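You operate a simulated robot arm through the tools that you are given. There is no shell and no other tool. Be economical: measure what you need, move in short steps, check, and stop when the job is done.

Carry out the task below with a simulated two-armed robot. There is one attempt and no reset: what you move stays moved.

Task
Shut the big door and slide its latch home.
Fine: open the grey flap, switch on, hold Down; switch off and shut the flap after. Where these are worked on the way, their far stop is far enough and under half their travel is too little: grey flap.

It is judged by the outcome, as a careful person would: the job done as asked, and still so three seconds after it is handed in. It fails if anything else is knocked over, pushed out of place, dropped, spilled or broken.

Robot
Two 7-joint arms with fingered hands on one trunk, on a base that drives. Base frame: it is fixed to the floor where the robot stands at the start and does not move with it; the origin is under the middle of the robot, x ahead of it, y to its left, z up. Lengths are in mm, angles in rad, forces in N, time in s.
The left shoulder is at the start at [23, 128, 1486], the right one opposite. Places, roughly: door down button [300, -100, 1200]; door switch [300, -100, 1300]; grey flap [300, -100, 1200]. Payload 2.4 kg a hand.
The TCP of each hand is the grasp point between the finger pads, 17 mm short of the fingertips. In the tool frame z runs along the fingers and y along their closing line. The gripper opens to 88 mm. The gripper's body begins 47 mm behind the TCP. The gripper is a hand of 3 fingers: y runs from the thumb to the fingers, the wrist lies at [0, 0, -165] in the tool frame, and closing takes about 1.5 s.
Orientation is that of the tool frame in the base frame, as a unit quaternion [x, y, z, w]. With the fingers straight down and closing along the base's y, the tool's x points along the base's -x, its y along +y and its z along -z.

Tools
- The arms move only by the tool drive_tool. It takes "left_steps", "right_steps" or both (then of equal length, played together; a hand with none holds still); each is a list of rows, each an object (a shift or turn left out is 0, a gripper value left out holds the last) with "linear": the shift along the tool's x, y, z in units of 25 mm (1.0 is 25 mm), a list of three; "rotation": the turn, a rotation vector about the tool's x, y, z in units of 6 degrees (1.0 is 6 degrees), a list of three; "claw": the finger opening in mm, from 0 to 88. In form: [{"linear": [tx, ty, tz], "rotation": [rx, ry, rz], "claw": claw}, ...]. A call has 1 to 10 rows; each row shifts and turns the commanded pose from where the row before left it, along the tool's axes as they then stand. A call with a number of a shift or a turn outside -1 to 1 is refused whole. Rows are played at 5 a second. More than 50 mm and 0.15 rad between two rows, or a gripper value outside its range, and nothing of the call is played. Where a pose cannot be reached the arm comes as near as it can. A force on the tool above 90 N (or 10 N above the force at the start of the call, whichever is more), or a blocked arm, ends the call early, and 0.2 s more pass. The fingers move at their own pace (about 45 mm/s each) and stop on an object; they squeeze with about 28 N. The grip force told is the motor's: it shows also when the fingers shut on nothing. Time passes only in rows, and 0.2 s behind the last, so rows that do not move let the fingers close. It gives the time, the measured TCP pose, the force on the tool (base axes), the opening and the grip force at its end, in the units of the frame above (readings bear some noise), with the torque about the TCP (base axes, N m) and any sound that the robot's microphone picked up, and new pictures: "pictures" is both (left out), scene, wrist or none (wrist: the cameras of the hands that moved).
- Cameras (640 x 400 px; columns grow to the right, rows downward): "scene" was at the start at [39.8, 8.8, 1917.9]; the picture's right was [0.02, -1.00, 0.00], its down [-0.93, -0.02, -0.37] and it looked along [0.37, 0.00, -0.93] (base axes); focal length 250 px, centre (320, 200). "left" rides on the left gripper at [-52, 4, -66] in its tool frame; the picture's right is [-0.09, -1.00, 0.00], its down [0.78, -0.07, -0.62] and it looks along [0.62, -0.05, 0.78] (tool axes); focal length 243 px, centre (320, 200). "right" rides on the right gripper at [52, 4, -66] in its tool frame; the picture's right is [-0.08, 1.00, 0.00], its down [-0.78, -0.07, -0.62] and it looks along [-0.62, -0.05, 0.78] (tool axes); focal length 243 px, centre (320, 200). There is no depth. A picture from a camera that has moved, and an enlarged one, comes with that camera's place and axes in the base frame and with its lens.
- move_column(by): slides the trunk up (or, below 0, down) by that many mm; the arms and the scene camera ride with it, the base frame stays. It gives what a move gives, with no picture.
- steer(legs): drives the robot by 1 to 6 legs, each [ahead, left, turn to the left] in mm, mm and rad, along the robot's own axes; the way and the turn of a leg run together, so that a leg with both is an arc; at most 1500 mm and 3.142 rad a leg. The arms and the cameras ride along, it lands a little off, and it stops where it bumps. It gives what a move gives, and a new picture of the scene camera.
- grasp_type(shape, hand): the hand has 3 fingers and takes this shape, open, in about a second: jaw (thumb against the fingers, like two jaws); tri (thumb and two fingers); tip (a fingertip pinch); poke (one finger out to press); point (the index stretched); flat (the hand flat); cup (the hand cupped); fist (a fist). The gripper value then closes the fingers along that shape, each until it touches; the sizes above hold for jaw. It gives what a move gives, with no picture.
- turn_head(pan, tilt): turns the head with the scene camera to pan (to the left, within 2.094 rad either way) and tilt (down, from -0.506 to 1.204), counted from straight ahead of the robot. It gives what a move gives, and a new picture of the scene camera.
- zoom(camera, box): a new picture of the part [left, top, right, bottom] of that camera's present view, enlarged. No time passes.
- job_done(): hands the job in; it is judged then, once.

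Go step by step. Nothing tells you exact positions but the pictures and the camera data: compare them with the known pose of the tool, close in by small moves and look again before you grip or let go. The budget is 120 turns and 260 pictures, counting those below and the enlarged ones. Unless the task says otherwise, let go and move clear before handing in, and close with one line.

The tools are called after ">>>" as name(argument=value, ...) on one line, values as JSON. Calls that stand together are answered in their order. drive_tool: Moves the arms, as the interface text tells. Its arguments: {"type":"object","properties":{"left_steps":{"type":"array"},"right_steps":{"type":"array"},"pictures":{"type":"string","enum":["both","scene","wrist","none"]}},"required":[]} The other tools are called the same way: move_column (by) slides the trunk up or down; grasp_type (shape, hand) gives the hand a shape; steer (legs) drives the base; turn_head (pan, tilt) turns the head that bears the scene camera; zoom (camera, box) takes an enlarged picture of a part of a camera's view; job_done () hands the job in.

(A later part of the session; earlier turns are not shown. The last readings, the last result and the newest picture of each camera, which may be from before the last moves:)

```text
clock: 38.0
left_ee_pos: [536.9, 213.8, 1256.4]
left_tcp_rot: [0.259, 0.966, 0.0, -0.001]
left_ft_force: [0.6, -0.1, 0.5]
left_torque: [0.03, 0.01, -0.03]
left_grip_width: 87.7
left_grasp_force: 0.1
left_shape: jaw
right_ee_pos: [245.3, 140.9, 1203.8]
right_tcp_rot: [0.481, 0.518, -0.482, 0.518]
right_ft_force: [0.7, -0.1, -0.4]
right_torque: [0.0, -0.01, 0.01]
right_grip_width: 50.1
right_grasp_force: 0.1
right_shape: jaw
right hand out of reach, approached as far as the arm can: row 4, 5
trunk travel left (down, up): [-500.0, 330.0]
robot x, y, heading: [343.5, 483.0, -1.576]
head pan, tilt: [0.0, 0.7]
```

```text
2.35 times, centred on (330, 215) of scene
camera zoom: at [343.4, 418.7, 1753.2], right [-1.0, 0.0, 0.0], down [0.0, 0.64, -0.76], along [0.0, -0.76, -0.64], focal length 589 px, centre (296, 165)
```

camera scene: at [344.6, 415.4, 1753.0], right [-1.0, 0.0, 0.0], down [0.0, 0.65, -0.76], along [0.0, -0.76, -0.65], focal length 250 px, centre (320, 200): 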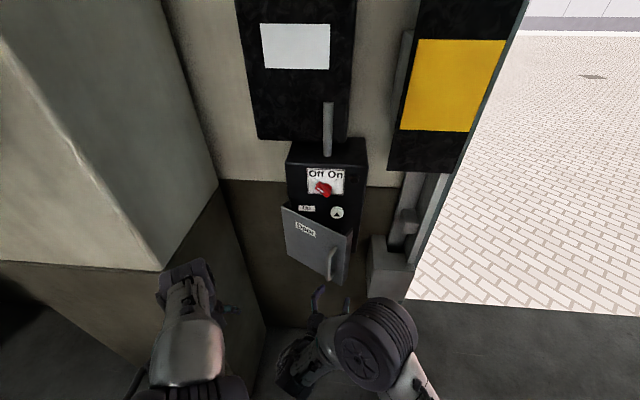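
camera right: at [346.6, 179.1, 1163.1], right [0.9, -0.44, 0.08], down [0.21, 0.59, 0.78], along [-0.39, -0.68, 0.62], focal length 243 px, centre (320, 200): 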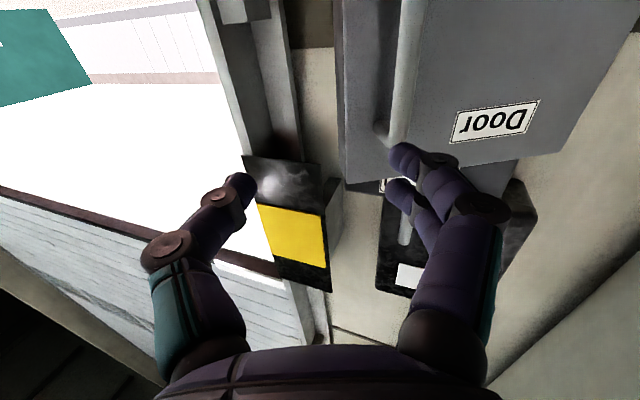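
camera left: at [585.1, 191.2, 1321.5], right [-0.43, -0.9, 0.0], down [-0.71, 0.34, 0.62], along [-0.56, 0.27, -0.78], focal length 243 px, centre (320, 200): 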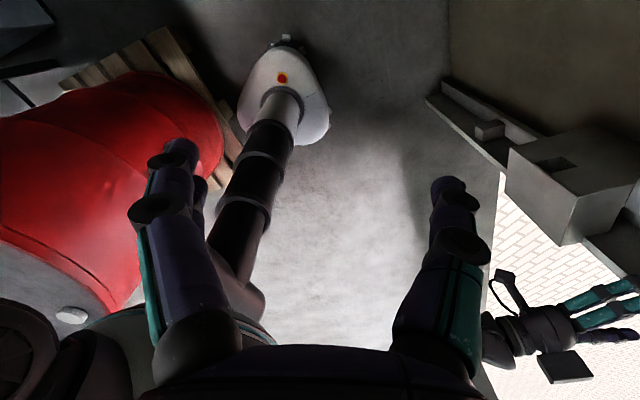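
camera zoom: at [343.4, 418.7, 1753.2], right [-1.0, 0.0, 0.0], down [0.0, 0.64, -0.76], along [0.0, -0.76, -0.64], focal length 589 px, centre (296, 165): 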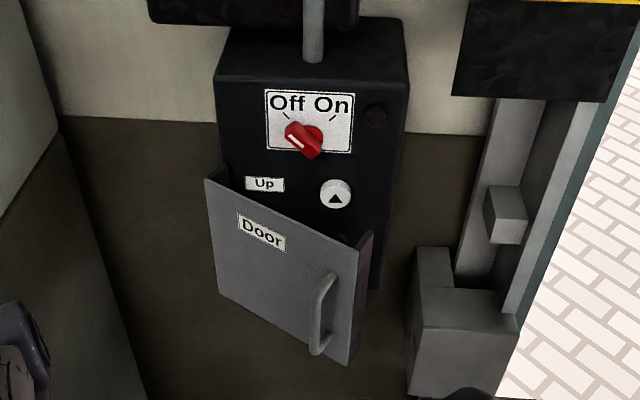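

The flap stays about 35° open. I will go in beside its edge with closed fingers and push it open from the inside.

>>> drive_tool(right_steps=[{"linear": [0, -0.9, 0], "rotation": [0.7, 0, 0], "claw": 0}, {"linear": [0, 0, 1]}, {"linear": [0, 0, 1]}, {"linear": [0, 0, 1]}, {"linear": [0, 0, 1]}])

>>> zoom(camera="scene", box=[260, 130, 400, 300])

```text
clock: 39.2
left_ee_pos: [536.5, 214.0, 1255.3]
left_tcp_rot: [0.26, 0.966, -0.001, 0.0]
left_ft_force: [0.8, 0.1, 0.2]
left_torque: [0.0, 0.01, -0.04]
left_grip_width: 87.8
left_grasp_force: 0.0
left_shape: jaw
right_ee_pos: [224.0, 34.5, 1204.8]
right_tcp_rot: [-0.501, -0.5, 0.501, -0.499]
right_ft_force: [-0.7, -0.2, -0.1]
right_torque: [-0.01, 0.0, 0.03]
right_grip_width: 0.0
right_grasp_force: 28.2
right_shape: jaw
right hand out of reach, approached as far as the arm can: row 1
trunk travel left (down, up): [-500.0, 330.0]
robot x, y, heading: [347.6, 485.3, -1.572]
head pan, tilt: [0.0, 0.7]
camera scene: at [343.7, 418.1, 1753.2], right [-1.0, 0.0, 0.0], down [0.0, 0.64, -0.76], along [0.0, -0.76, -0.64], focal length 250 px, centre (320, 200)
camera right: at [227.8, 98.4, 1151.9], right [1.0, 0.0, 0.08], down [-0.06, 0.62, 0.78], along [-0.05, -0.78, 0.62], focal length 243 px, centre (320, 200)
```

scene: 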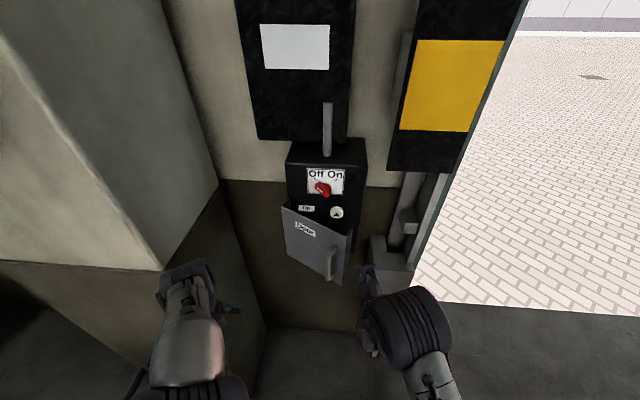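
right: 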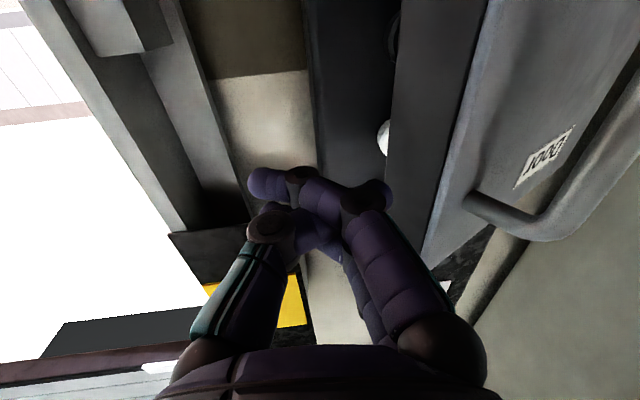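

```text
2.35 times, centred on (330, 215) of scene
camera zoom: at [343.7, 418.1, 1753.2], right [-1.0, 0.0, 0.0], down [0.0, 0.64, -0.76], along [0.0, -0.76, -0.64], focal length 589 px, centre (296, 165)
```

zoom: 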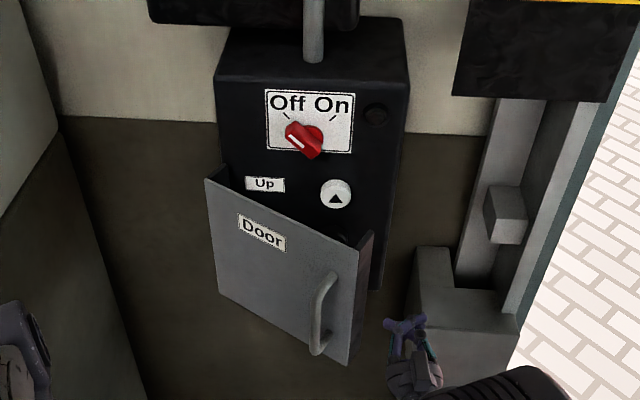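

>>> drive_tool(right_steps=[{"linear": [0, 0, 1]}, {"linear": [0, 0, 1]}, {"linear": [0, 1, 0.2]}, {"linear": [0, 1, 0]}, {"linear": [0, 1, 0]}, {"linear": [0, 1, 0]}])

>>> zoom(camera="scene", box=[260, 130, 400, 300])

```text
clock: 40.6
left_ee_pos: [536.9, 214.0, 1255.5]
left_tcp_rot: [0.259, 0.966, 0.0, 0.0]
left_ft_force: [0.1, 0.3, 0.1]
left_torque: [0.0, 0.01, 0.0]
left_grip_width: 88.0
left_grasp_force: 0.1
left_shape: jaw
right_ee_pos: [325.0, -19.1, 1201.7]
right_tcp_rot: [0.501, 0.499, -0.501, 0.499]
right_ft_force: [-0.7, 0.5, -0.2]
right_torque: [-0.03, 0.01, 0.02]
right_grip_width: 0.1
right_grasp_force: 28.2
right_shape: jaw
trunk travel left (down, up): [-500.0, 330.0]
robot x, y, heading: [344.7, 480.1, -1.575]
head pan, tilt: [0.0, 0.7]
camera scene: at [344.1, 418.0, 1753.2], right [-1.0, 0.0, 0.0], down [0.0, 0.64, -0.76], along [0.0, -0.76, -0.64], focal length 250 px, centre (320, 200)
camera right: at [329.3, 43.5, 1150.0], right [1.0, 0.0, 0.08], down [-0.06, 0.62, 0.78], along [-0.05, -0.78, 0.62], focal length 243 px, centre (320, 200)
```

scene: 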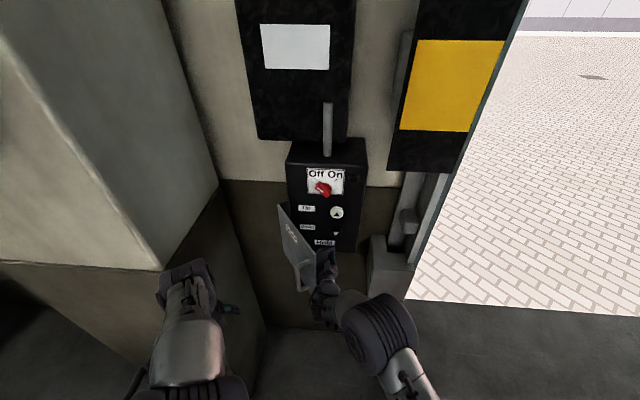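
right: 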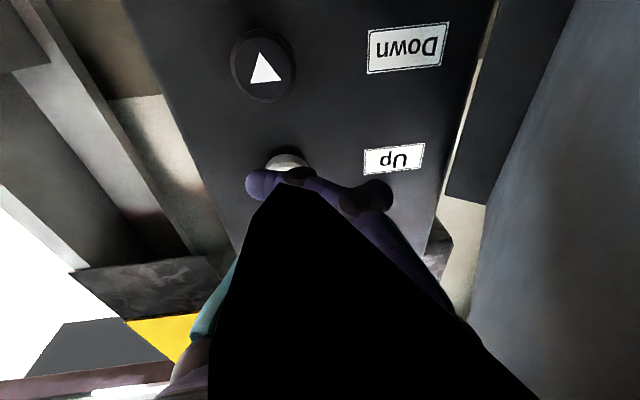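

```text
2.35 times, centred on (330, 215) of scene
camera zoom: at [344.1, 418.0, 1753.2], right [-1.0, 0.0, 0.0], down [0.0, 0.64, -0.76], along [0.0, -0.76, -0.64], focal length 589 px, centre (296, 165)
```

zoom: 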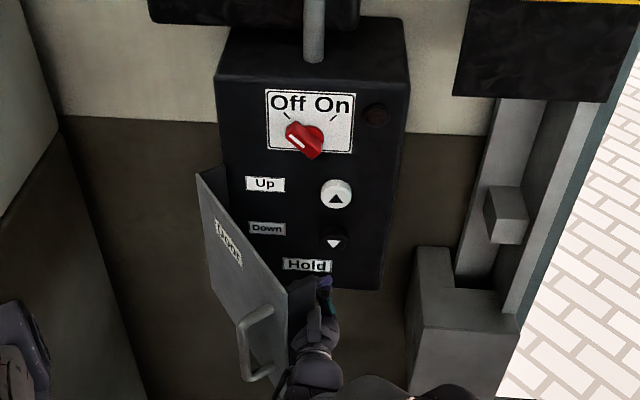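

>>> drive_tool(right_steps=[{"linear": [0, 1, 0]}, {"linear": [0, 1, 0]}, {"linear": [0, 1, 0]}], pictures="none")

>>> zoom(camera="scene", box=[220, 130, 420, 330])

```text
clock: 41.4
left_ee_pos: [538.6, 214.1, 1256.5]
left_tcp_rot: [0.26, 0.966, -0.001, 0.0]
left_ft_force: [0.3, -0.5, -0.1]
left_torque: [0.0, -0.01, 0.03]
left_grip_width: 87.9
left_grasp_force: 0.0
left_shape: jaw
right_ee_pos: [398.9, -20.9, 1201.0]
right_tcp_rot: [0.501, 0.5, -0.5, 0.499]
right_ft_force: [-1.1, -0.3, -0.4]
right_torque: [-0.01, -0.02, 0.03]
right_grip_width: 0.0
right_grasp_force: 28.1
right_shape: jaw
trunk travel left (down, up): [-500.0, 330.0]
robot x, y, heading: [343.0, 484.1, -1.574]
head pan, tilt: [0.0, 0.7]
```

```text
2.00 times, centred on (320, 230) of scene
camera zoom: at [344.1, 418.2, 1753.2], right [-1.0, 0.0, 0.0], down [0.0, 0.64, -0.76], along [0.0, -0.76, -0.64], focal length 501 px, centre (320, 140)
```

zoom: 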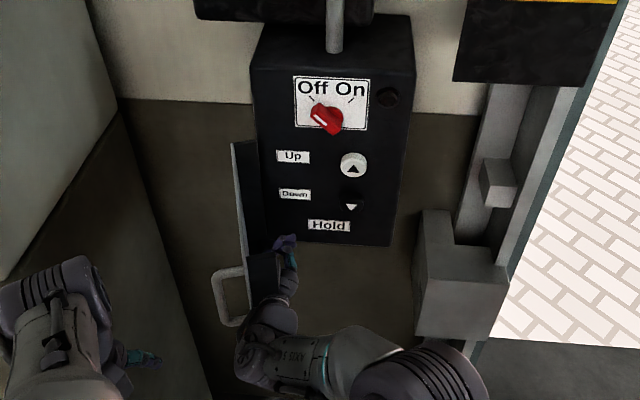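

>>> drive_tool(right_steps=[{"linear": [0, 1, -0.5]}, {"linear": [0, 1, -0.5]}, {"linear": [0, 0.8, -0.5]}], pictures="none")

>>> zoom(camera="scene", box=[220, 130, 420, 330])

```text
clock: 42.2
left_ee_pos: [536.3, 213.6, 1256.1]
left_tcp_rot: [0.26, 0.966, 0.0, 0.0]
left_ft_force: [-0.6, -0.1, 0.0]
left_torque: [0.01, -0.03, 0.0]
left_grip_width: 87.9
left_grasp_force: 0.1
left_shape: jaw
right_ee_pos: [468.4, 18.4, 1201.7]
right_tcp_rot: [0.501, 0.5, -0.5, 0.499]
right_ft_force: [-1.1, 0.3, -0.3]
right_torque: [-0.03, 0.02, -0.04]
right_grip_width: 0.0
right_grasp_force: 28.6
right_shape: jaw
trunk travel left (down, up): [-500.0, 330.0]
robot x, y, heading: [344.3, 484.7, -1.576]
head pan, tilt: [0.0, 0.7]
```

```text
2.00 times, centred on (320, 230) of scene
camera zoom: at [343.9, 418.5, 1753.2], right [-1.0, 0.0, 0.0], down [0.0, 0.64, -0.76], along [0.0, -0.76, -0.64], focal length 501 px, centre (320, 140)
```

zoom: 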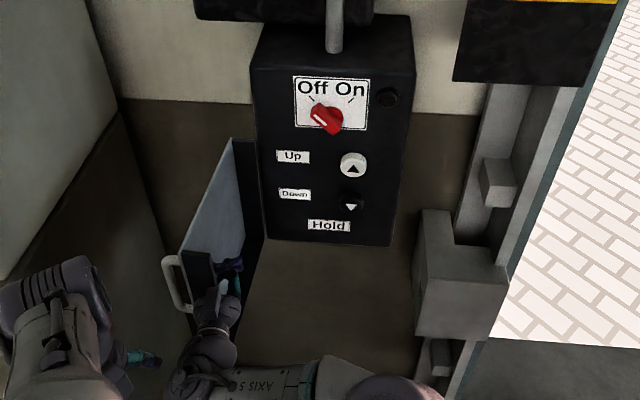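

>>> drive_tool(right_steps=[{"linear": [0, 0.8, -0.3]}, {"linear": [0, 0.6, -0.3]}, {"linear": [0, -0.3, 0]}], pictures="none")

>>> zoom(camera="scene", box=[220, 130, 420, 330])

```text
clock: 43.0
left_ee_pos: [537.1, 214.3, 1256.9]
left_tcp_rot: [0.259, 0.966, -0.002, 0.0]
left_ft_force: [0.1, 0.1, 0.2]
left_torque: [-0.03, -0.02, 0.0]
left_grip_width: 87.7
left_grasp_force: 0.1
left_shape: jaw
right_ee_pos: [467.7, 38.8, 1212.8]
right_tcp_rot: [-0.501, -0.499, 0.502, -0.499]
right_ft_force: [-0.6, 0.8, -0.4]
right_torque: [0.01, -0.01, 0.01]
right_grip_width: 0.0
right_grasp_force: 27.7
right_shape: jaw
right hand out of reach, approached as far as the arm can: row 1, 2
trunk travel left (down, up): [-500.0, 330.0]
robot x, y, heading: [344.0, 482.0, -1.578]
head pan, tilt: [0.0, 0.7]
```

```text
2.00 times, centred on (320, 230) of scene
camera zoom: at [343.5, 418.4, 1753.2], right [-1.0, 0.0, 0.0], down [0.0, 0.64, -0.76], along [0.0, -0.76, -0.64], focal length 501 px, centre (320, 140)
```

zoom: 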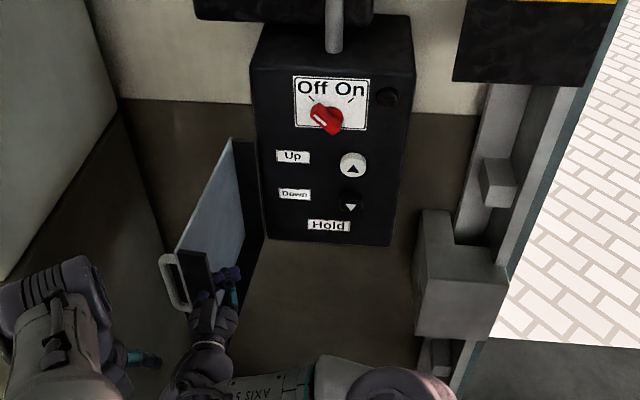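

The flap is open at about 110°. Down button ≈ (294, −114, 1176), knob ≈ (334, −88, 1363). Now I back off and bring the right hand in front of the switch, rolled to match its bar.

>>> drive_tool(right_steps=[{"linear": [0, -1, -0.5]}, {"linear": [0, -1, 0]}, {"linear": [0, -1, 0]}, {"linear": [0, -1, 0]}, {"linear": [0, -1, 0]}, {"linear": [0, -0.35, 0], "claw": 60}], pictures="none")

>>> move_column(by=150)

>>> drive_tool(right_steps=[{"rotation": [0, 0, -1]}, {"rotation": [0, 0, -1]}, {"rotation": [0, 0, -1]}, {"rotation": [0, 0, -1]}, {"rotation": [0, 0, -1]}, {"rotation": [0, 0, -1]}, {"rotation": [0, 0, -1]}, {"rotation": [0, 0, -0.5]}])

>>> zoom(camera="scene", box=[220, 130, 420, 350])

```text
clock: 44.4
left_ee_pos: [537.2, 214.5, 1256.3]
left_tcp_rot: [0.259, 0.966, -0.001, -0.001]
left_ft_force: [0.5, -0.6, -0.2]
left_torque: [0.0, 0.02, -0.02]
left_grip_width: 87.7
left_grasp_force: 0.0
left_shape: jaw
right_ee_pos: [333.1, 51.6, 1212.3]
right_tcp_rot: [0.501, 0.499, -0.501, 0.499]
right_ft_force: [-0.7, 0.6, 0.4]
right_torque: [-0.04, 0.0, -0.02]
right_grip_width: 59.2
right_grasp_force: 0.1
right_shape: jaw
trunk travel left (down, up): [-500.0, 330.0]
robot x, y, heading: [342.5, 483.5, -1.573]
head pan, tilt: [0.0, 0.7]
```

```text
clock: 46.1
left_ee_pos: [535.8, 214.1, 1405.1]
left_tcp_rot: [0.26, 0.966, -0.001, 0.0]
left_ft_force: [0.3, 0.1, 0.0]
left_torque: [0.01, -0.01, -0.01]
left_grip_width: 87.9
left_grasp_force: 0.1
left_shape: jaw
right_ee_pos: [335.1, 52.8, 1360.3]
right_tcp_rot: [-0.5, -0.499, 0.5, -0.5]
right_ft_force: [-0.4, -0.4, 0.0]
right_torque: [-0.01, 0.0, -0.01]
right_grip_width: 60.0
right_grasp_force: 0.1
right_shape: jaw
trunk travel left (down, up): [-650.0, 180.0]
robot x, y, heading: [344.3, 483.1, -1.572]
head pan, tilt: [0.0, 0.7]
```

```text
clock: 48.0
left_ee_pos: [537.3, 214.7, 1405.9]
left_tcp_rot: [0.259, 0.966, 0.0, 0.0]
left_ft_force: [0.8, -0.4, 0.0]
left_torque: [0.01, 0.0, 0.02]
left_grip_width: 87.8
left_grasp_force: 0.0
left_shape: jaw
right_ee_pos: [333.6, 52.3, 1360.8]
right_tcp_rot: [-0.272, -0.652, 0.655, -0.268]
right_ft_force: [-0.1, -1.2, -0.4]
right_torque: [0.02, 0.0, 0.05]
right_grip_width: 60.1
right_grasp_force: 0.1
right_shape: jaw
trunk travel left (down, up): [-650.0, 180.0]
robot x, y, heading: [345.0, 484.8, -1.574]
head pan, tilt: [0.0, 0.7]
camera scene: at [343.7, 418.4, 1903.2], right [-1.0, 0.0, 0.0], down [0.0, 0.64, -0.76], along [0.0, -0.76, -0.64], focal length 250 px, centre (320, 200)
camera right: at [300.2, 116.2, 1320.7], right [0.76, 0.0, -0.65], down [0.51, 0.62, 0.6], along [0.4, -0.78, 0.47], focal length 243 px, centre (320, 200)
```

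scene: 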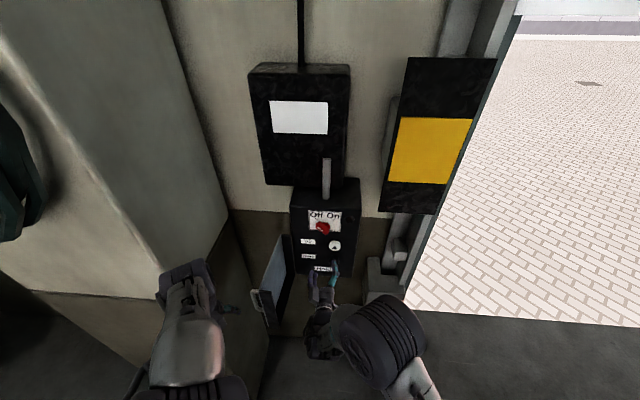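
right: 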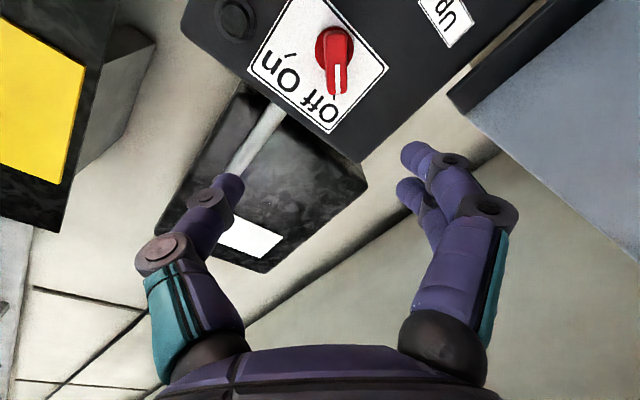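

```text
1.82 times, centred on (320, 240) of scene
camera zoom: at [343.7, 418.4, 1903.2], right [-1.0, 0.0, 0.0], down [0.0, 0.64, -0.76], along [0.0, -0.76, -0.64], focal length 455 px, centre (320, 127)
```

zoom: 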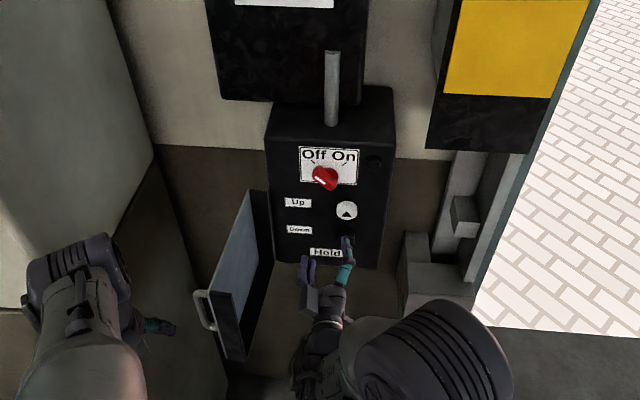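

>>> drive_tool(right_steps=[{"linear": [0.48, 0.48, 0.5]}, {"linear": [0, 0, 1]}, {"linear": [0, 0, 1]}, {"linear": [0, 0, 1]}])

>>> zoom(camera="scene", box=[270, 180, 380, 290])

```text
clock: 49.0
left_ee_pos: [536.6, 213.5, 1405.6]
left_tcp_rot: [0.259, 0.966, 0.0, 0.0]
left_ft_force: [0.4, -0.6, -0.1]
left_torque: [0.02, 0.01, 0.01]
left_grip_width: 87.8
left_grasp_force: 0.2
left_shape: jaw
right_ee_pos: [335.0, -36.5, 1342.7]
right_tcp_rot: [0.271, 0.654, -0.653, 0.27]
right_ft_force: [0.5, 0.3, 0.4]
right_torque: [0.02, -0.04, -0.03]
right_grip_width: 59.8
right_grasp_force: 0.1
right_shape: jaw
trunk travel left (down, up): [-650.0, 180.0]
robot x, y, heading: [345.3, 479.1, -1.574]
head pan, tilt: [0.0, 0.7]
camera scene: at [343.6, 417.7, 1903.2], right [-1.0, 0.0, 0.0], down [0.0, 0.64, -0.76], along [0.0, -0.76, -0.64], focal length 250 px, centre (320, 200)
camera right: at [300.9, 27.9, 1302.6], right [0.76, 0.0, -0.65], down [0.51, 0.62, 0.6], along [0.4, -0.79, 0.47], focal length 243 px, centre (320, 200)
```

scene: 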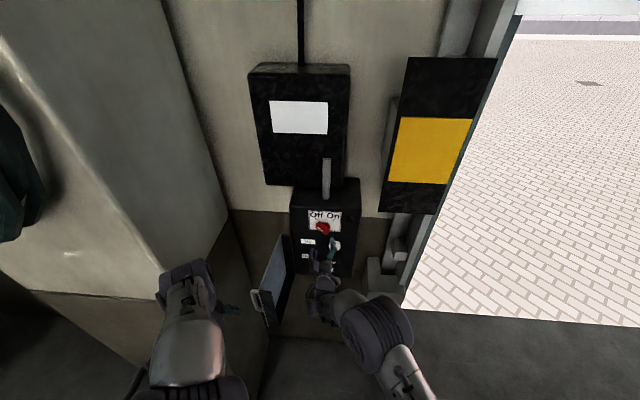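
right: 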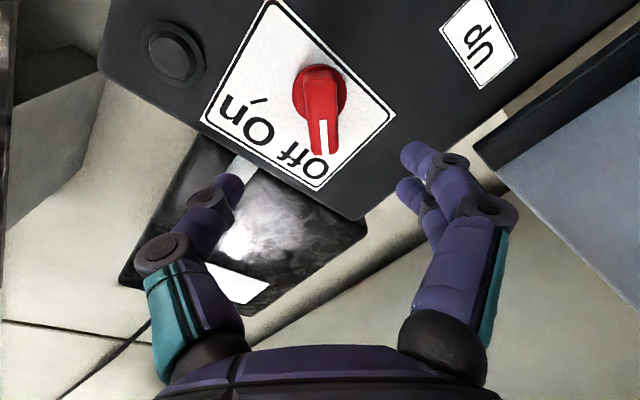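

```text
3.64 times, centred on (325, 235) of scene
camera zoom: at [343.6, 417.7, 1903.2], right [-1.0, 0.0, 0.0], down [0.0, 0.64, -0.76], along [0.0, -0.76, -0.64], focal length 910 px, centre (302, 73)
```

zoom: 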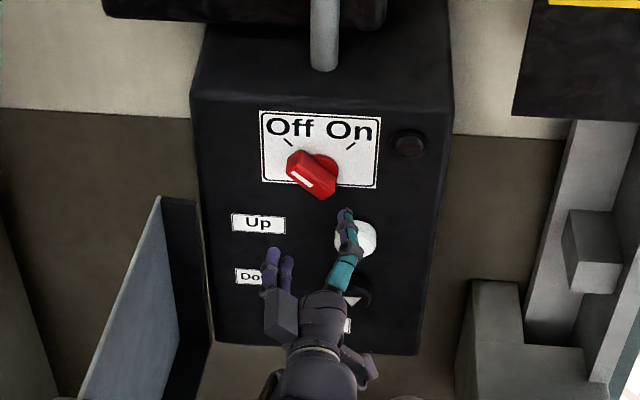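

>>> drive_tool(right_steps=[{"linear": [0, 0, 1]}, {"linear": [0, 0, 1]}], pictures="wrist")

>>> zoom(camera="scene", box=[270, 180, 380, 290])

```text
clock: 49.5
left_ee_pos: [537.1, 213.1, 1405.9]
left_tcp_rot: [0.26, 0.966, -0.001, 0.0]
left_ft_force: [0.5, -0.1, 0.2]
left_torque: [-0.01, -0.01, 0.02]
left_grip_width: 87.7
left_grasp_force: 0.1
left_shape: jaw
right_ee_pos: [334.6, -86.5, 1342.8]
right_tcp_rot: [-0.272, -0.653, 0.653, -0.27]
right_ft_force: [0.2, 0.0, 1.3]
right_torque: [0.01, -0.01, 0.05]
right_grip_width: 59.7
right_grasp_force: 0.1
right_shape: jaw
trunk travel left (down, up): [-650.0, 180.0]
robot x, y, heading: [341.3, 487.0, -1.577]
head pan, tilt: [0.0, 0.7]
camera right: at [300.8, -22.2, 1303.1], right [0.76, 0.0, -0.65], down [0.51, 0.62, 0.6], along [0.4, -0.78, 0.47], focal length 243 px, centre (320, 200)
```

right: 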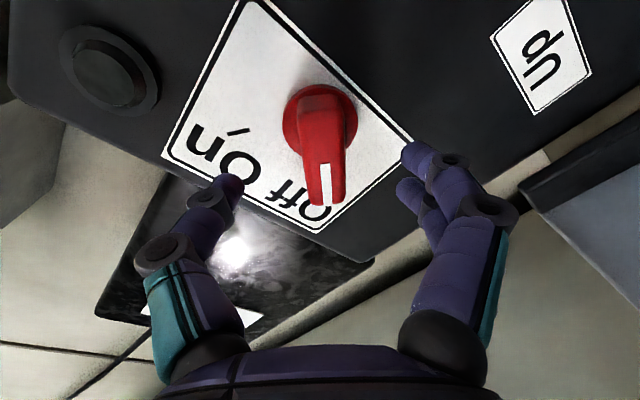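

```text
3.64 times, centred on (325, 235) of scene
camera zoom: at [343.6, 417.9, 1903.2], right [-1.0, 0.0, 0.0], down [0.0, 0.64, -0.76], along [0.0, -0.76, -0.64], focal length 910 px, centre (302, 73)
```

zoom: 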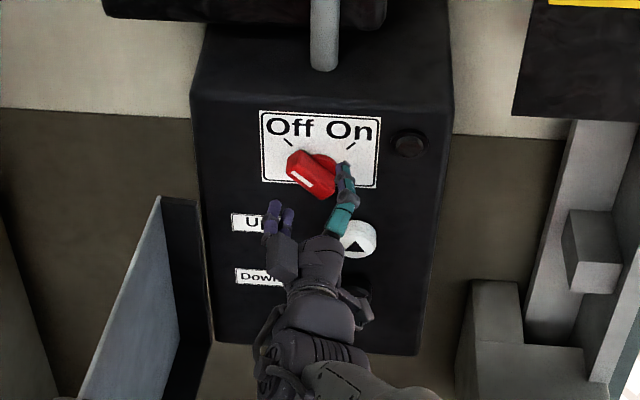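

>>> drive_tool(right_steps=[{"linear": [0.42, 0.14, 0]}, {"linear": [0, 0, 0.55]}, {"claw": 0}, {}, {}, {}, {}], pictures="wrist")

>>> zoom(camera="scene", box=[270, 180, 380, 290])

```text
clock: 51.1
left_ee_pos: [537.2, 214.1, 1406.5]
left_tcp_rot: [0.259, 0.966, -0.001, -0.001]
left_ft_force: [-0.3, 0.3, 0.3]
left_torque: [0.02, 0.0, -0.01]
left_grip_width: 87.8
left_grasp_force: 0.0
left_shape: jaw
right_ee_pos: [328.9, -100.4, 1332.4]
right_tcp_rot: [-0.271, -0.653, 0.654, -0.27]
right_ft_force: [0.5, -2.1, -1.0]
right_torque: [-0.01, 0.01, 0.02]
right_grip_width: 12.5
right_grasp_force: 28.0
right_shape: jaw
trunk travel left (down, up): [-650.0, 180.0]
robot x, y, heading: [345.2, 481.5, -1.57]
head pan, tilt: [0.0, 0.7]
camera right: at [294.9, -36.8, 1293.0], right [0.76, 0.0, -0.64], down [0.51, 0.62, 0.6], along [0.4, -0.78, 0.47], focal length 243 px, centre (320, 200)
```

right: 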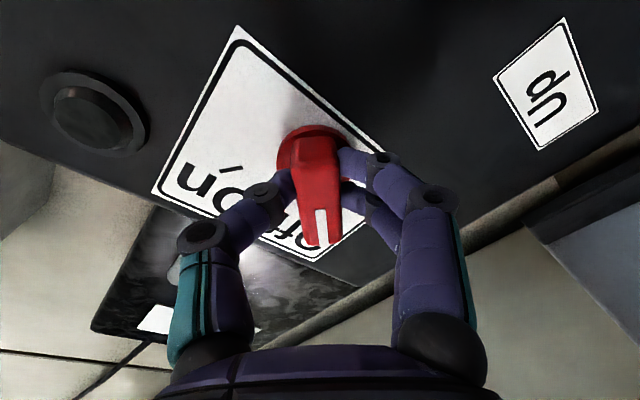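

```text
3.64 times, centred on (325, 235) of scene
camera zoom: at [343.7, 417.9, 1903.2], right [-1.0, 0.0, 0.0], down [0.0, 0.64, -0.76], along [0.0, -0.76, -0.64], focal length 910 px, centre (302, 73)
```

zoom: 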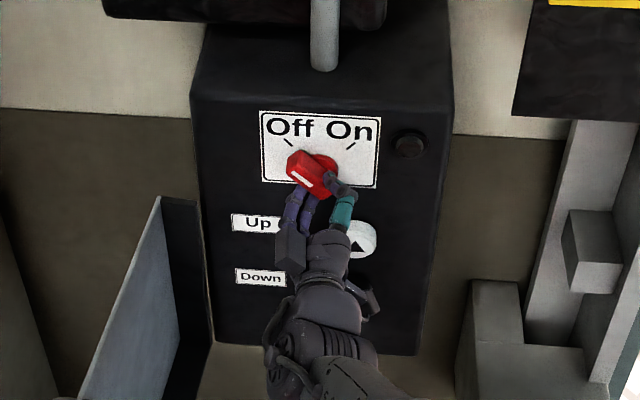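

The knob is gripped. I twist it clockwise to On.

>>> drive_tool(right_steps=[{"rotation": [0, 0, 1]}, {"rotation": [0, 0, 1]}, {"rotation": [0, 0, 1]}, {"rotation": [0, 0, 1]}, {"rotation": [0, 0, 1]}, {"rotation": [0, 0, 1]}, {"rotation": [0, 0, 1]}], pictures="wrist")

>>> zoom(camera="scene", box=[270, 180, 380, 290])

```text
clock: 52.8
left_ee_pos: [537.3, 212.7, 1405.9]
left_tcp_rot: [0.26, 0.966, 0.0, 0.0]
left_ft_force: [-0.3, -0.8, -0.3]
left_torque: [0.0, 0.0, 0.02]
left_grip_width: 87.9
left_grasp_force: 0.1
left_shape: jaw
right_ee_pos: [330.3, -100.4, 1333.2]
right_tcp_rot: [-0.488, -0.513, 0.513, -0.486]
right_ft_force: [2.5, -4.6, -0.8]
right_torque: [-0.02, 0.02, 0.02]
right_grip_width: 11.9
right_grasp_force: 27.9
right_shape: jaw
trunk travel left (down, up): [-650.0, 180.0]
robot x, y, heading: [344.0, 480.8, -1.57]
head pan, tilt: [0.0, 0.7]
camera right: at [331.6, -36.6, 1280.9], right [1.0, 0.0, 0.03], down [-0.03, 0.62, 0.78], along [-0.02, -0.78, 0.62], focal length 243 px, centre (320, 200)
```

right: 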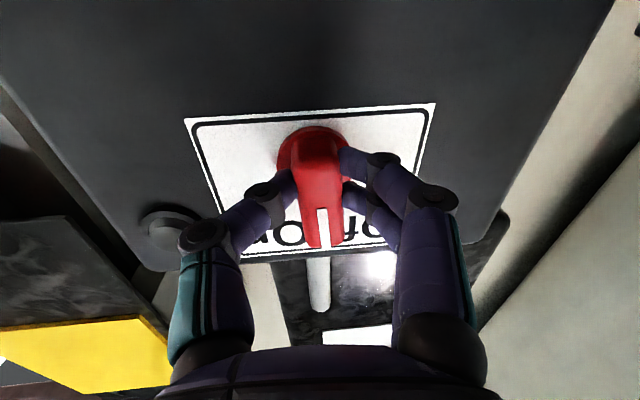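

```text
3.64 times, centred on (325, 235) of scene
camera zoom: at [344.6, 416.7, 1903.1], right [-1.0, 0.0, 0.0], down [0.0, 0.65, -0.76], along [0.0, -0.76, -0.65], focal length 910 px, centre (302, 73)
```

zoom: 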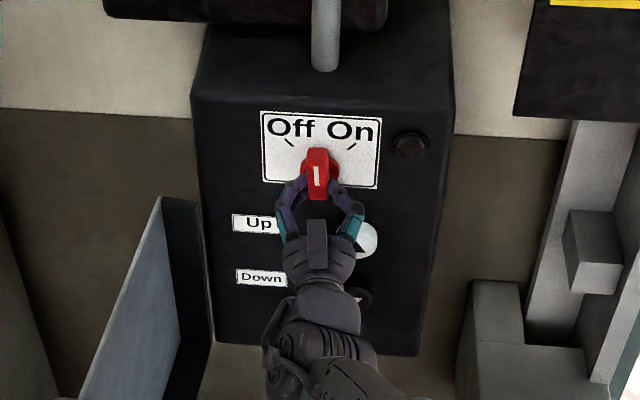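

Turning well; halfway. I continue to On.

>>> drive_tool(right_steps=[{"rotation": [0, 0, 1]}, {"rotation": [0, 0, 1]}, {"rotation": [0, 0, 1]}, {"rotation": [0, 0, 1]}, {"rotation": [0, 0, 1]}, {"rotation": [0, 0, 1]}, {"rotation": [0, 0, 1]}, {"rotation": [0, 0, 0.7]}], pictures="wrist")

>>> zoom(camera="scene", box=[270, 180, 380, 290])

```text
clock: 54.5
left_ee_pos: [539.9, 212.1, 1404.8]
left_tcp_rot: [0.259, 0.966, 0.001, 0.0]
left_ft_force: [0.4, 0.0, 0.1]
left_torque: [0.03, 0.02, 0.01]
left_grip_width: 88.1
left_grasp_force: 0.1
left_shape: jaw
right_ee_pos: [331.4, -100.6, 1333.7]
right_tcp_rot: [0.65, 0.279, -0.281, 0.648]
right_ft_force: [6.1, -8.1, 3.0]
right_torque: [-0.12, 0.05, 0.07]
right_grip_width: 11.5
right_grasp_force: 27.7
right_shape: jaw
trunk travel left (down, up): [-650.0, 180.0]
robot x, y, heading: [345.1, 483.8, -1.574]
head pan, tilt: [0.0, 0.7]
camera right: at [369.6, -36.4, 1298.9], right [0.67, 0.0, 0.74], down [-0.58, 0.62, 0.52], along [-0.46, -0.78, 0.41], focal length 243 px, centre (320, 200)
```

right: 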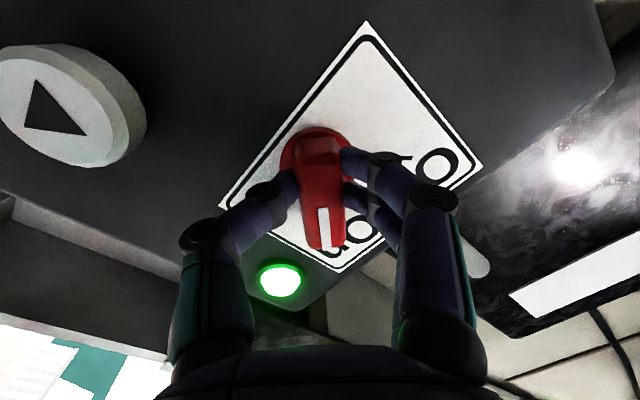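

```text
3.64 times, centred on (325, 235) of scene
camera zoom: at [345.6, 416.3, 1903.1], right [-1.0, 0.0, 0.0], down [0.0, 0.65, -0.76], along [0.0, -0.76, -0.65], focal length 910 px, centre (302, 73)
```

zoom: 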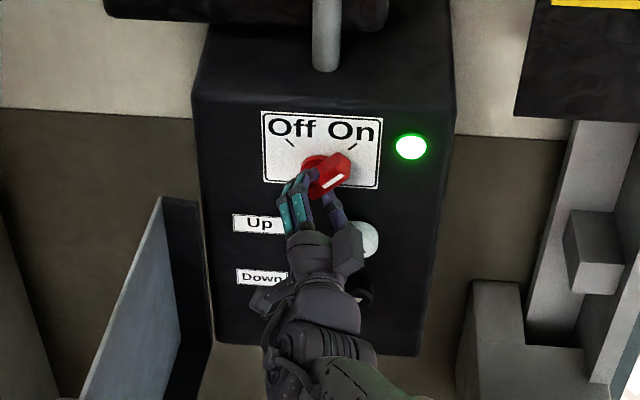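

The lamp is green: switched on. I release, back off and prepare to press Down.

>>> drive_tool(right_steps=[{"claw": 60}, {}, {}, {"linear": [0, 0, -1]}, {"linear": [0, 0, -1]}, {"linear": [0, 0, -1]}, {"linear": [0, 0, -1]}, {"linear": [0, 0, -1]}], pictures="none")

>>> drive_tool(right_steps=[{"rotation": [0, 0, -1]}, {"rotation": [0, 0, -1]}, {"rotation": [0, 0, -1]}, {"rotation": [0, 0, -1]}, {"rotation": [0, 0, -1]}, {"rotation": [0, 0, -1]}, {"rotation": [0, 0, -1]}, {"rotation": [0, 0, -0.4]}], pictures="none")

>>> grasp_type(shape="poke", hand="right")

>>> move_column(by=-150)

>>> drive_tool(right_steps=[{"linear": [0, -0.8, 0]}, {"linear": [0, -0.8, 0]}])

```text
clock: 56.4
left_ee_pos: [536.7, 214.2, 1405.8]
left_tcp_rot: [0.259, 0.966, -0.001, -0.001]
left_ft_force: [-0.1, -0.6, -0.1]
left_torque: [0.02, -0.01, -0.03]
left_grip_width: 88.1
left_grasp_force: 0.0
left_shape: jaw
right_ee_pos: [329.2, 27.6, 1333.3]
right_tcp_rot: [0.649, 0.279, -0.281, 0.649]
right_ft_force: [0.0, 0.2, -0.1]
right_torque: [0.0, 0.04, -0.02]
right_grip_width: 59.5
right_grasp_force: 0.1
right_shape: jaw
trunk travel left (down, up): [-650.0, 180.0]
robot x, y, heading: [345.6, 484.6, -1.572]
head pan, tilt: [0.0, 0.7]
```

```text
clock: 58.1
left_ee_pos: [536.7, 214.8, 1406.5]
left_tcp_rot: [0.259, 0.966, -0.001, 0.0]
left_ft_force: [0.9, 0.9, 0.2]
left_torque: [0.01, -0.01, 0.0]
left_grip_width: 88.1
left_grasp_force: 0.1
left_shape: jaw
right_ee_pos: [329.5, 25.9, 1332.8]
right_tcp_rot: [-0.495, -0.505, 0.507, -0.493]
right_ft_force: [-0.2, 0.2, -0.3]
right_torque: [-0.03, 0.0, -0.04]
right_grip_width: 59.7
right_grasp_force: 0.1
right_shape: jaw
trunk travel left (down, up): [-650.0, 180.0]
robot x, y, heading: [345.1, 483.8, -1.581]
head pan, tilt: [0.0, 0.7]
```

```text
clock: 59.0
left_ee_pos: [538.2, 213.2, 1405.3]
left_tcp_rot: [0.26, 0.966, -0.001, -0.001]
left_ft_force: [-0.6, -0.2, 0.2]
left_torque: [0.01, 0.02, 0.01]
left_grip_width: 87.9
left_grasp_force: 0.1
left_shape: jaw
right_ee_pos: [329.3, 26.3, 1332.4]
right_tcp_rot: [-0.495, -0.505, 0.505, -0.495]
right_ft_force: [0.3, 0.6, -0.2]
right_torque: [0.0, 0.01, 0.03]
right_grip_width: 0.3
right_grasp_force: 0.1
right_shape: poke
trunk travel left (down, up): [-650.0, 180.0]
robot x, y, heading: [346.1, 481.7, -1.578]
head pan, tilt: [0.0, 0.7]
```

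```text
clock: 60.8
left_ee_pos: [537.4, 214.6, 1256.4]
left_tcp_rot: [0.26, 0.966, 0.0, 0.0]
left_ft_force: [-1.0, 0.0, 0.7]
left_torque: [0.03, -0.01, 0.0]
left_grip_width: 88.0
left_grasp_force: 0.1
left_shape: jaw
right_ee_pos: [329.1, 26.9, 1182.6]
right_tcp_rot: [-0.495, -0.505, 0.506, -0.494]
right_ft_force: [-0.2, 0.1, 0.7]
right_torque: [-0.01, -0.01, 0.0]
right_grip_width: 0.2
right_grasp_force: 0.1
right_shape: poke
trunk travel left (down, up): [-500.0, 330.0]
robot x, y, heading: [343.0, 480.0, -1.576]
head pan, tilt: [0.0, 0.7]
```

```text
clock: 61.4
left_ee_pos: [536.9, 214.5, 1256.0]
left_tcp_rot: [0.26, 0.966, 0.0, 0.0]
left_ft_force: [0.8, -0.4, -0.1]
left_torque: [-0.02, -0.02, 0.0]
left_grip_width: 87.8
left_grasp_force: 0.2
left_shape: jaw
right_ee_pos: [289.1, 26.2, 1185.0]
right_tcp_rot: [-0.496, -0.504, 0.506, -0.494]
right_ft_force: [-0.2, 0.5, 0.5]
right_torque: [0.01, -0.03, -0.02]
right_grip_width: 0.0
right_grasp_force: 0.1
right_shape: poke
trunk travel left (down, up): [-500.0, 330.0]
robot x, y, heading: [345.6, 484.4, -1.575]
head pan, tilt: [0.0, 0.7]
camera scene: at [343.4, 418.4, 1753.2], right [-1.0, 0.0, 0.0], down [0.0, 0.64, -0.76], along [0.0, -0.76, -0.64], focal length 250 px, centre (320, 200)
camera right: at [293.3, 89.7, 1132.5], right [1.0, 0.0, 0.06], down [-0.05, 0.62, 0.78], along [-0.04, -0.78, 0.62], focal length 243 px, centre (320, 200)
```

scene: 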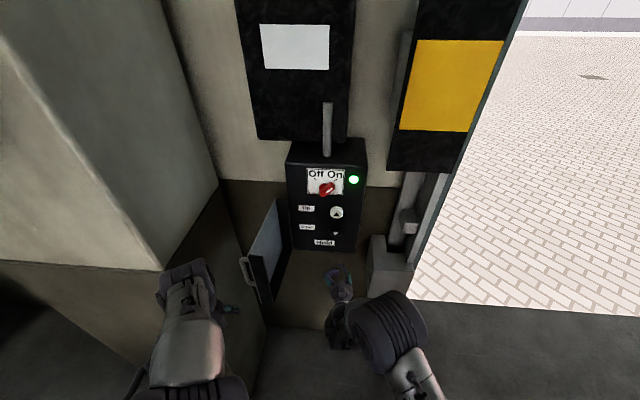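
right: 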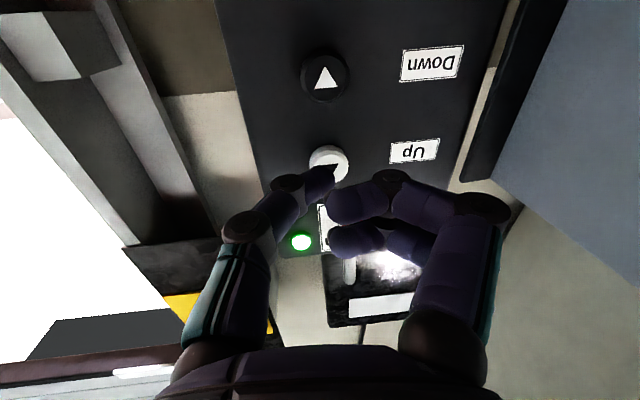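

>>> drive_tool(right_steps=[{"linear": [0.4, 0, 1]}, {"linear": [0, 0, 1]}, {"linear": [0, 0, 1]}, {"linear": [0, 0, 1]}], pictures="wrist")

>>> zoom(camera="scene", box=[270, 150, 390, 290])

```text
clock: 62.4
left_ee_pos: [536.3, 214.0, 1255.7]
left_tcp_rot: [0.259, 0.966, -0.001, -0.001]
left_ft_force: [-0.5, -0.2, 0.8]
left_torque: [-0.01, -0.01, -0.01]
left_grip_width: 88.3
left_grasp_force: 0.1
left_shape: jaw
right_ee_pos: [289.0, -75.9, 1174.3]
right_tcp_rot: [-0.495, -0.505, 0.506, -0.494]
right_ft_force: [-0.1, 0.6, -0.3]
right_torque: [0.02, -0.02, 0.01]
right_grip_width: 0.0
right_grasp_force: 0.0
right_shape: poke
trunk travel left (down, up): [-500.0, 330.0]
robot x, y, heading: [346.8, 481.5, -1.575]
head pan, tilt: [0.0, 0.7]
camera right: at [292.5, -11.8, 1122.4], right [1.0, 0.0, 0.06], down [-0.05, 0.62, 0.78], along [-0.04, -0.78, 0.62], focal length 243 px, centre (320, 200)
```

right: 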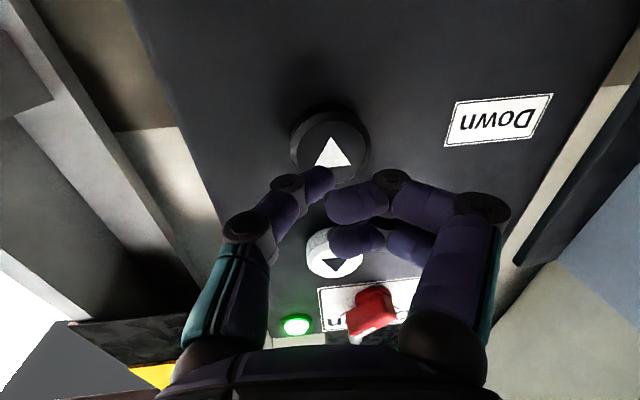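

```text
2.86 times, centred on (330, 220) of scene
camera zoom: at [343.6, 418.0, 1753.2], right [-1.0, 0.0, 0.0], down [0.0, 0.64, -0.76], along [0.0, -0.76, -0.64], focal length 715 px, centre (291, 143)
```

zoom: 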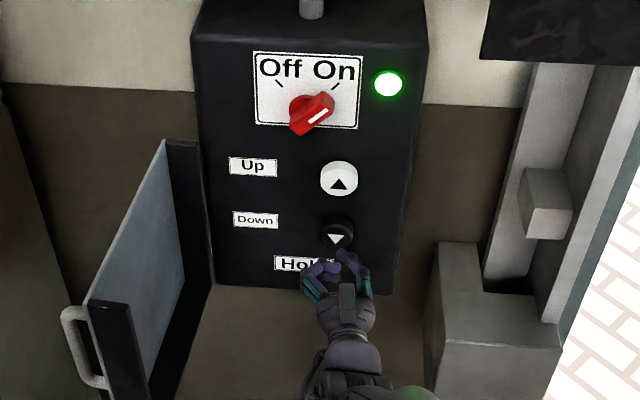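

>>> drive_tool(right_steps=[{"linear": [0, 0, 0.6]}, {"linear": [0, 0, 0.3]}, {"linear": [0, 0, 0.2]}, {}, {}])

```text
clock: 63.6
left_ee_pos: [536.6, 216.6, 1255.9]
left_tcp_rot: [0.259, 0.966, -0.001, 0.0]
left_ft_force: [0.5, 0.1, -0.2]
left_torque: [-0.02, 0.04, -0.01]
left_grip_width: 87.8
left_grasp_force: 0.0
left_shape: jaw
right_ee_pos: [287.9, -99.8, 1175.5]
right_tcp_rot: [-0.495, -0.505, 0.506, -0.494]
right_ft_force: [-1.7, 13.0, -3.2]
right_torque: [0.05, 0.01, -0.03]
right_grip_width: 0.1
right_grasp_force: 0.1
right_shape: poke
trunk travel left (down, up): [-500.0, 330.0]
robot x, y, heading: [342.3, 478.0, -1.574]
head pan, tilt: [0.0, 0.7]
heard: click
camera scene: at [343.0, 421.4, 1753.3], right [-1.0, 0.0, 0.0], down [0.0, 0.64, -0.77], along [0.0, -0.77, -0.64], focal length 250 px, centre (320, 200)
camera right: at [292.3, -35.9, 1122.2], right [1.0, 0.0, 0.06], down [-0.05, 0.62, 0.78], along [-0.04, -0.78, 0.62], focal length 243 px, centre (320, 200)
```

scene: 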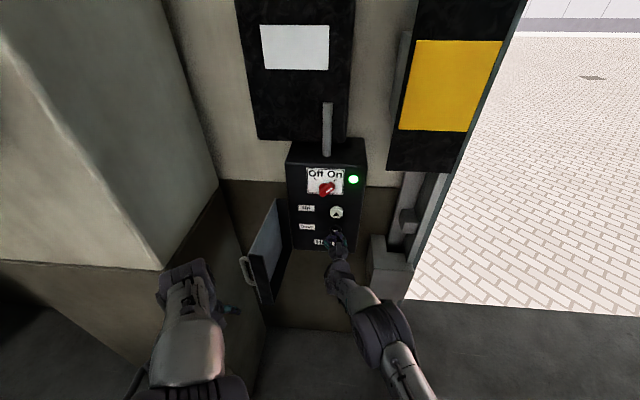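
right: 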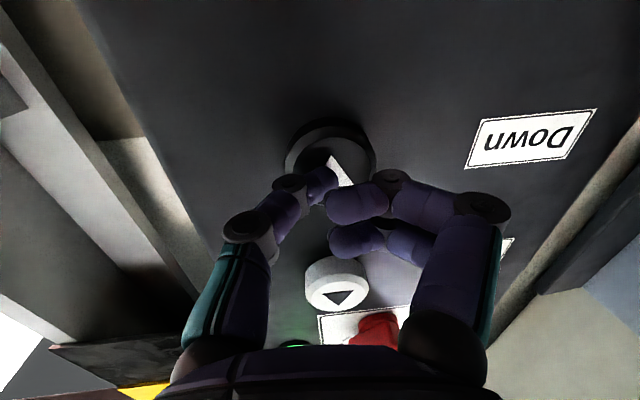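

Click heard, pressed with 13 N. I hold and watch the door with the head turned right.

>>> turn_head(pan=-0.6, tilt=0.35)

>>> drive_tool(right_steps=[{}, {}, {}, {}, {}, {}, {}, {}, {}, {}], pictures="scene")

```text
clock: 64.6
left_ee_pos: [536.7, 216.9, 1256.4]
left_tcp_rot: [0.26, 0.966, -0.002, 0.0]
left_ft_force: [0.3, -0.1, 0.8]
left_torque: [-0.01, 0.01, -0.03]
left_grip_width: 87.8
left_grasp_force: 0.0
left_shape: jaw
right_ee_pos: [288.9, -99.6, 1175.1]
right_tcp_rot: [-0.495, -0.504, 0.506, -0.494]
right_ft_force: [-1.2, 14.1, -3.2]
right_torque: [0.05, 0.01, 0.04]
right_grip_width: 0.0
right_grasp_force: 0.0
right_shape: poke
trunk travel left (down, up): [-500.0, 330.0]
robot x, y, heading: [344.5, 479.5, -1.578]
head pan, tilt: [-0.6, 0.351]
camera scene: at [290.9, 429.7, 1784.6], right [-0.82, 0.57, 0.0], down [0.2, 0.28, -0.94], along [-0.53, -0.77, -0.34], focal length 250 px, centre (320, 200)
```

scene: 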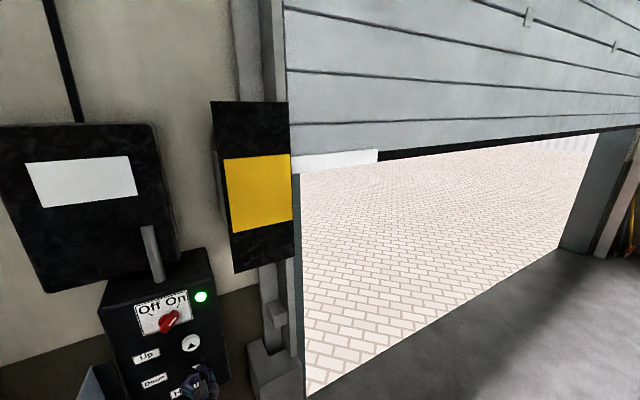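

```text
clock: 66.8
left_ee_pos: [536.9, 215.8, 1256.4]
left_tcp_rot: [0.26, 0.966, -0.002, 0.001]
left_ft_force: [-0.5, -0.1, 0.3]
left_torque: [-0.01, -0.02, -0.01]
left_grip_width: 87.8
left_grasp_force: 0.1
left_shape: jaw
right_ee_pos: [289.0, -99.7, 1175.0]
right_tcp_rot: [-0.495, -0.504, 0.506, -0.495]
right_ft_force: [-0.2, 13.1, -2.2]
right_torque: [0.03, 0.07, 0.03]
right_grip_width: 0.0
right_grasp_force: 0.0
right_shape: poke
trunk travel left (down, up): [-500.0, 330.0]
robot x, y, heading: [340.4, 483.1, -1.569]
head pan, tilt: [-0.6, 0.351]
camera scene: at [290.9, 429.8, 1784.7], right [-0.82, 0.57, 0.0], down [0.2, 0.28, -0.94], along [-0.53, -0.77, -0.34], focal length 250 px, centre (320, 200)
```

scene: 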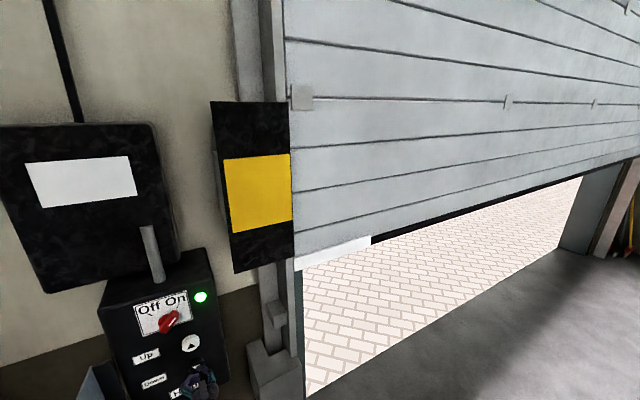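

The door descends. I keep holding Down.

>>> drive_tool(right_steps=[{}, {}, {}, {}, {}, {}, {}, {}, {}, {}], pictures="scene")

>>> drive_tool(right_steps=[{}, {}, {}, {}, {}, {}, {}, {}, {}, {}], pictures="scene")

```text
clock: 69.0
left_ee_pos: [537.2, 215.6, 1256.3]
left_tcp_rot: [0.26, 0.966, -0.002, 0.001]
left_ft_force: [1.5, 0.3, -0.5]
left_torque: [0.01, -0.01, -0.02]
left_grip_width: 87.7
left_grasp_force: 0.1
left_shape: jaw
right_ee_pos: [289.9, -99.7, 1174.8]
right_tcp_rot: [-0.495, -0.504, 0.507, -0.494]
right_ft_force: [-0.3, 14.5, -1.9]
right_torque: [0.08, 0.03, 0.02]
right_grip_width: 0.2
right_grasp_force: 0.0
right_shape: poke
trunk travel left (down, up): [-500.0, 330.0]
robot x, y, heading: [346.7, 483.7, -1.571]
head pan, tilt: [-0.6, 0.351]
camera scene: at [290.9, 429.8, 1784.7], right [-0.82, 0.57, 0.0], down [0.2, 0.28, -0.94], along [-0.53, -0.77, -0.34], focal length 250 px, centre (320, 200)
```

scene: 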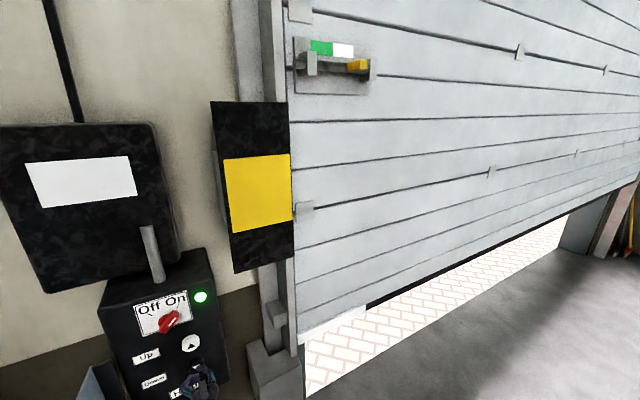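

```text
clock: 71.2
left_ee_pos: [537.5, 215.9, 1256.0]
left_tcp_rot: [0.259, 0.966, -0.001, 0.001]
left_ft_force: [0.3, 0.2, -0.2]
left_torque: [0.03, -0.04, -0.01]
left_grip_width: 88.0
left_grasp_force: 0.0
left_shape: jaw
right_ee_pos: [289.7, -100.8, 1175.6]
right_tcp_rot: [-0.495, -0.504, 0.506, -0.495]
right_ft_force: [-0.4, 13.6, -1.0]
right_torque: [0.05, -0.01, 0.01]
right_grip_width: 0.0
right_grasp_force: 0.1
right_shape: poke
trunk travel left (down, up): [-500.0, 330.0]
robot x, y, heading: [341.4, 486.9, -1.572]
head pan, tilt: [-0.6, 0.351]
camera scene: at [290.9, 429.8, 1784.7], right [-0.82, 0.57, 0.0], down [0.2, 0.28, -0.94], along [-0.53, -0.77, -0.34], focal length 250 px, centre (320, 200)
```

scene: 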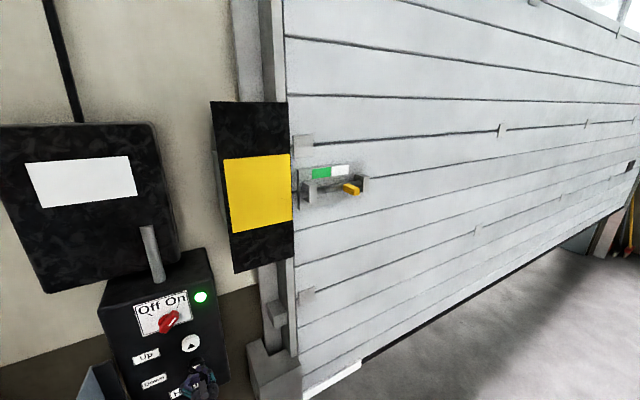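

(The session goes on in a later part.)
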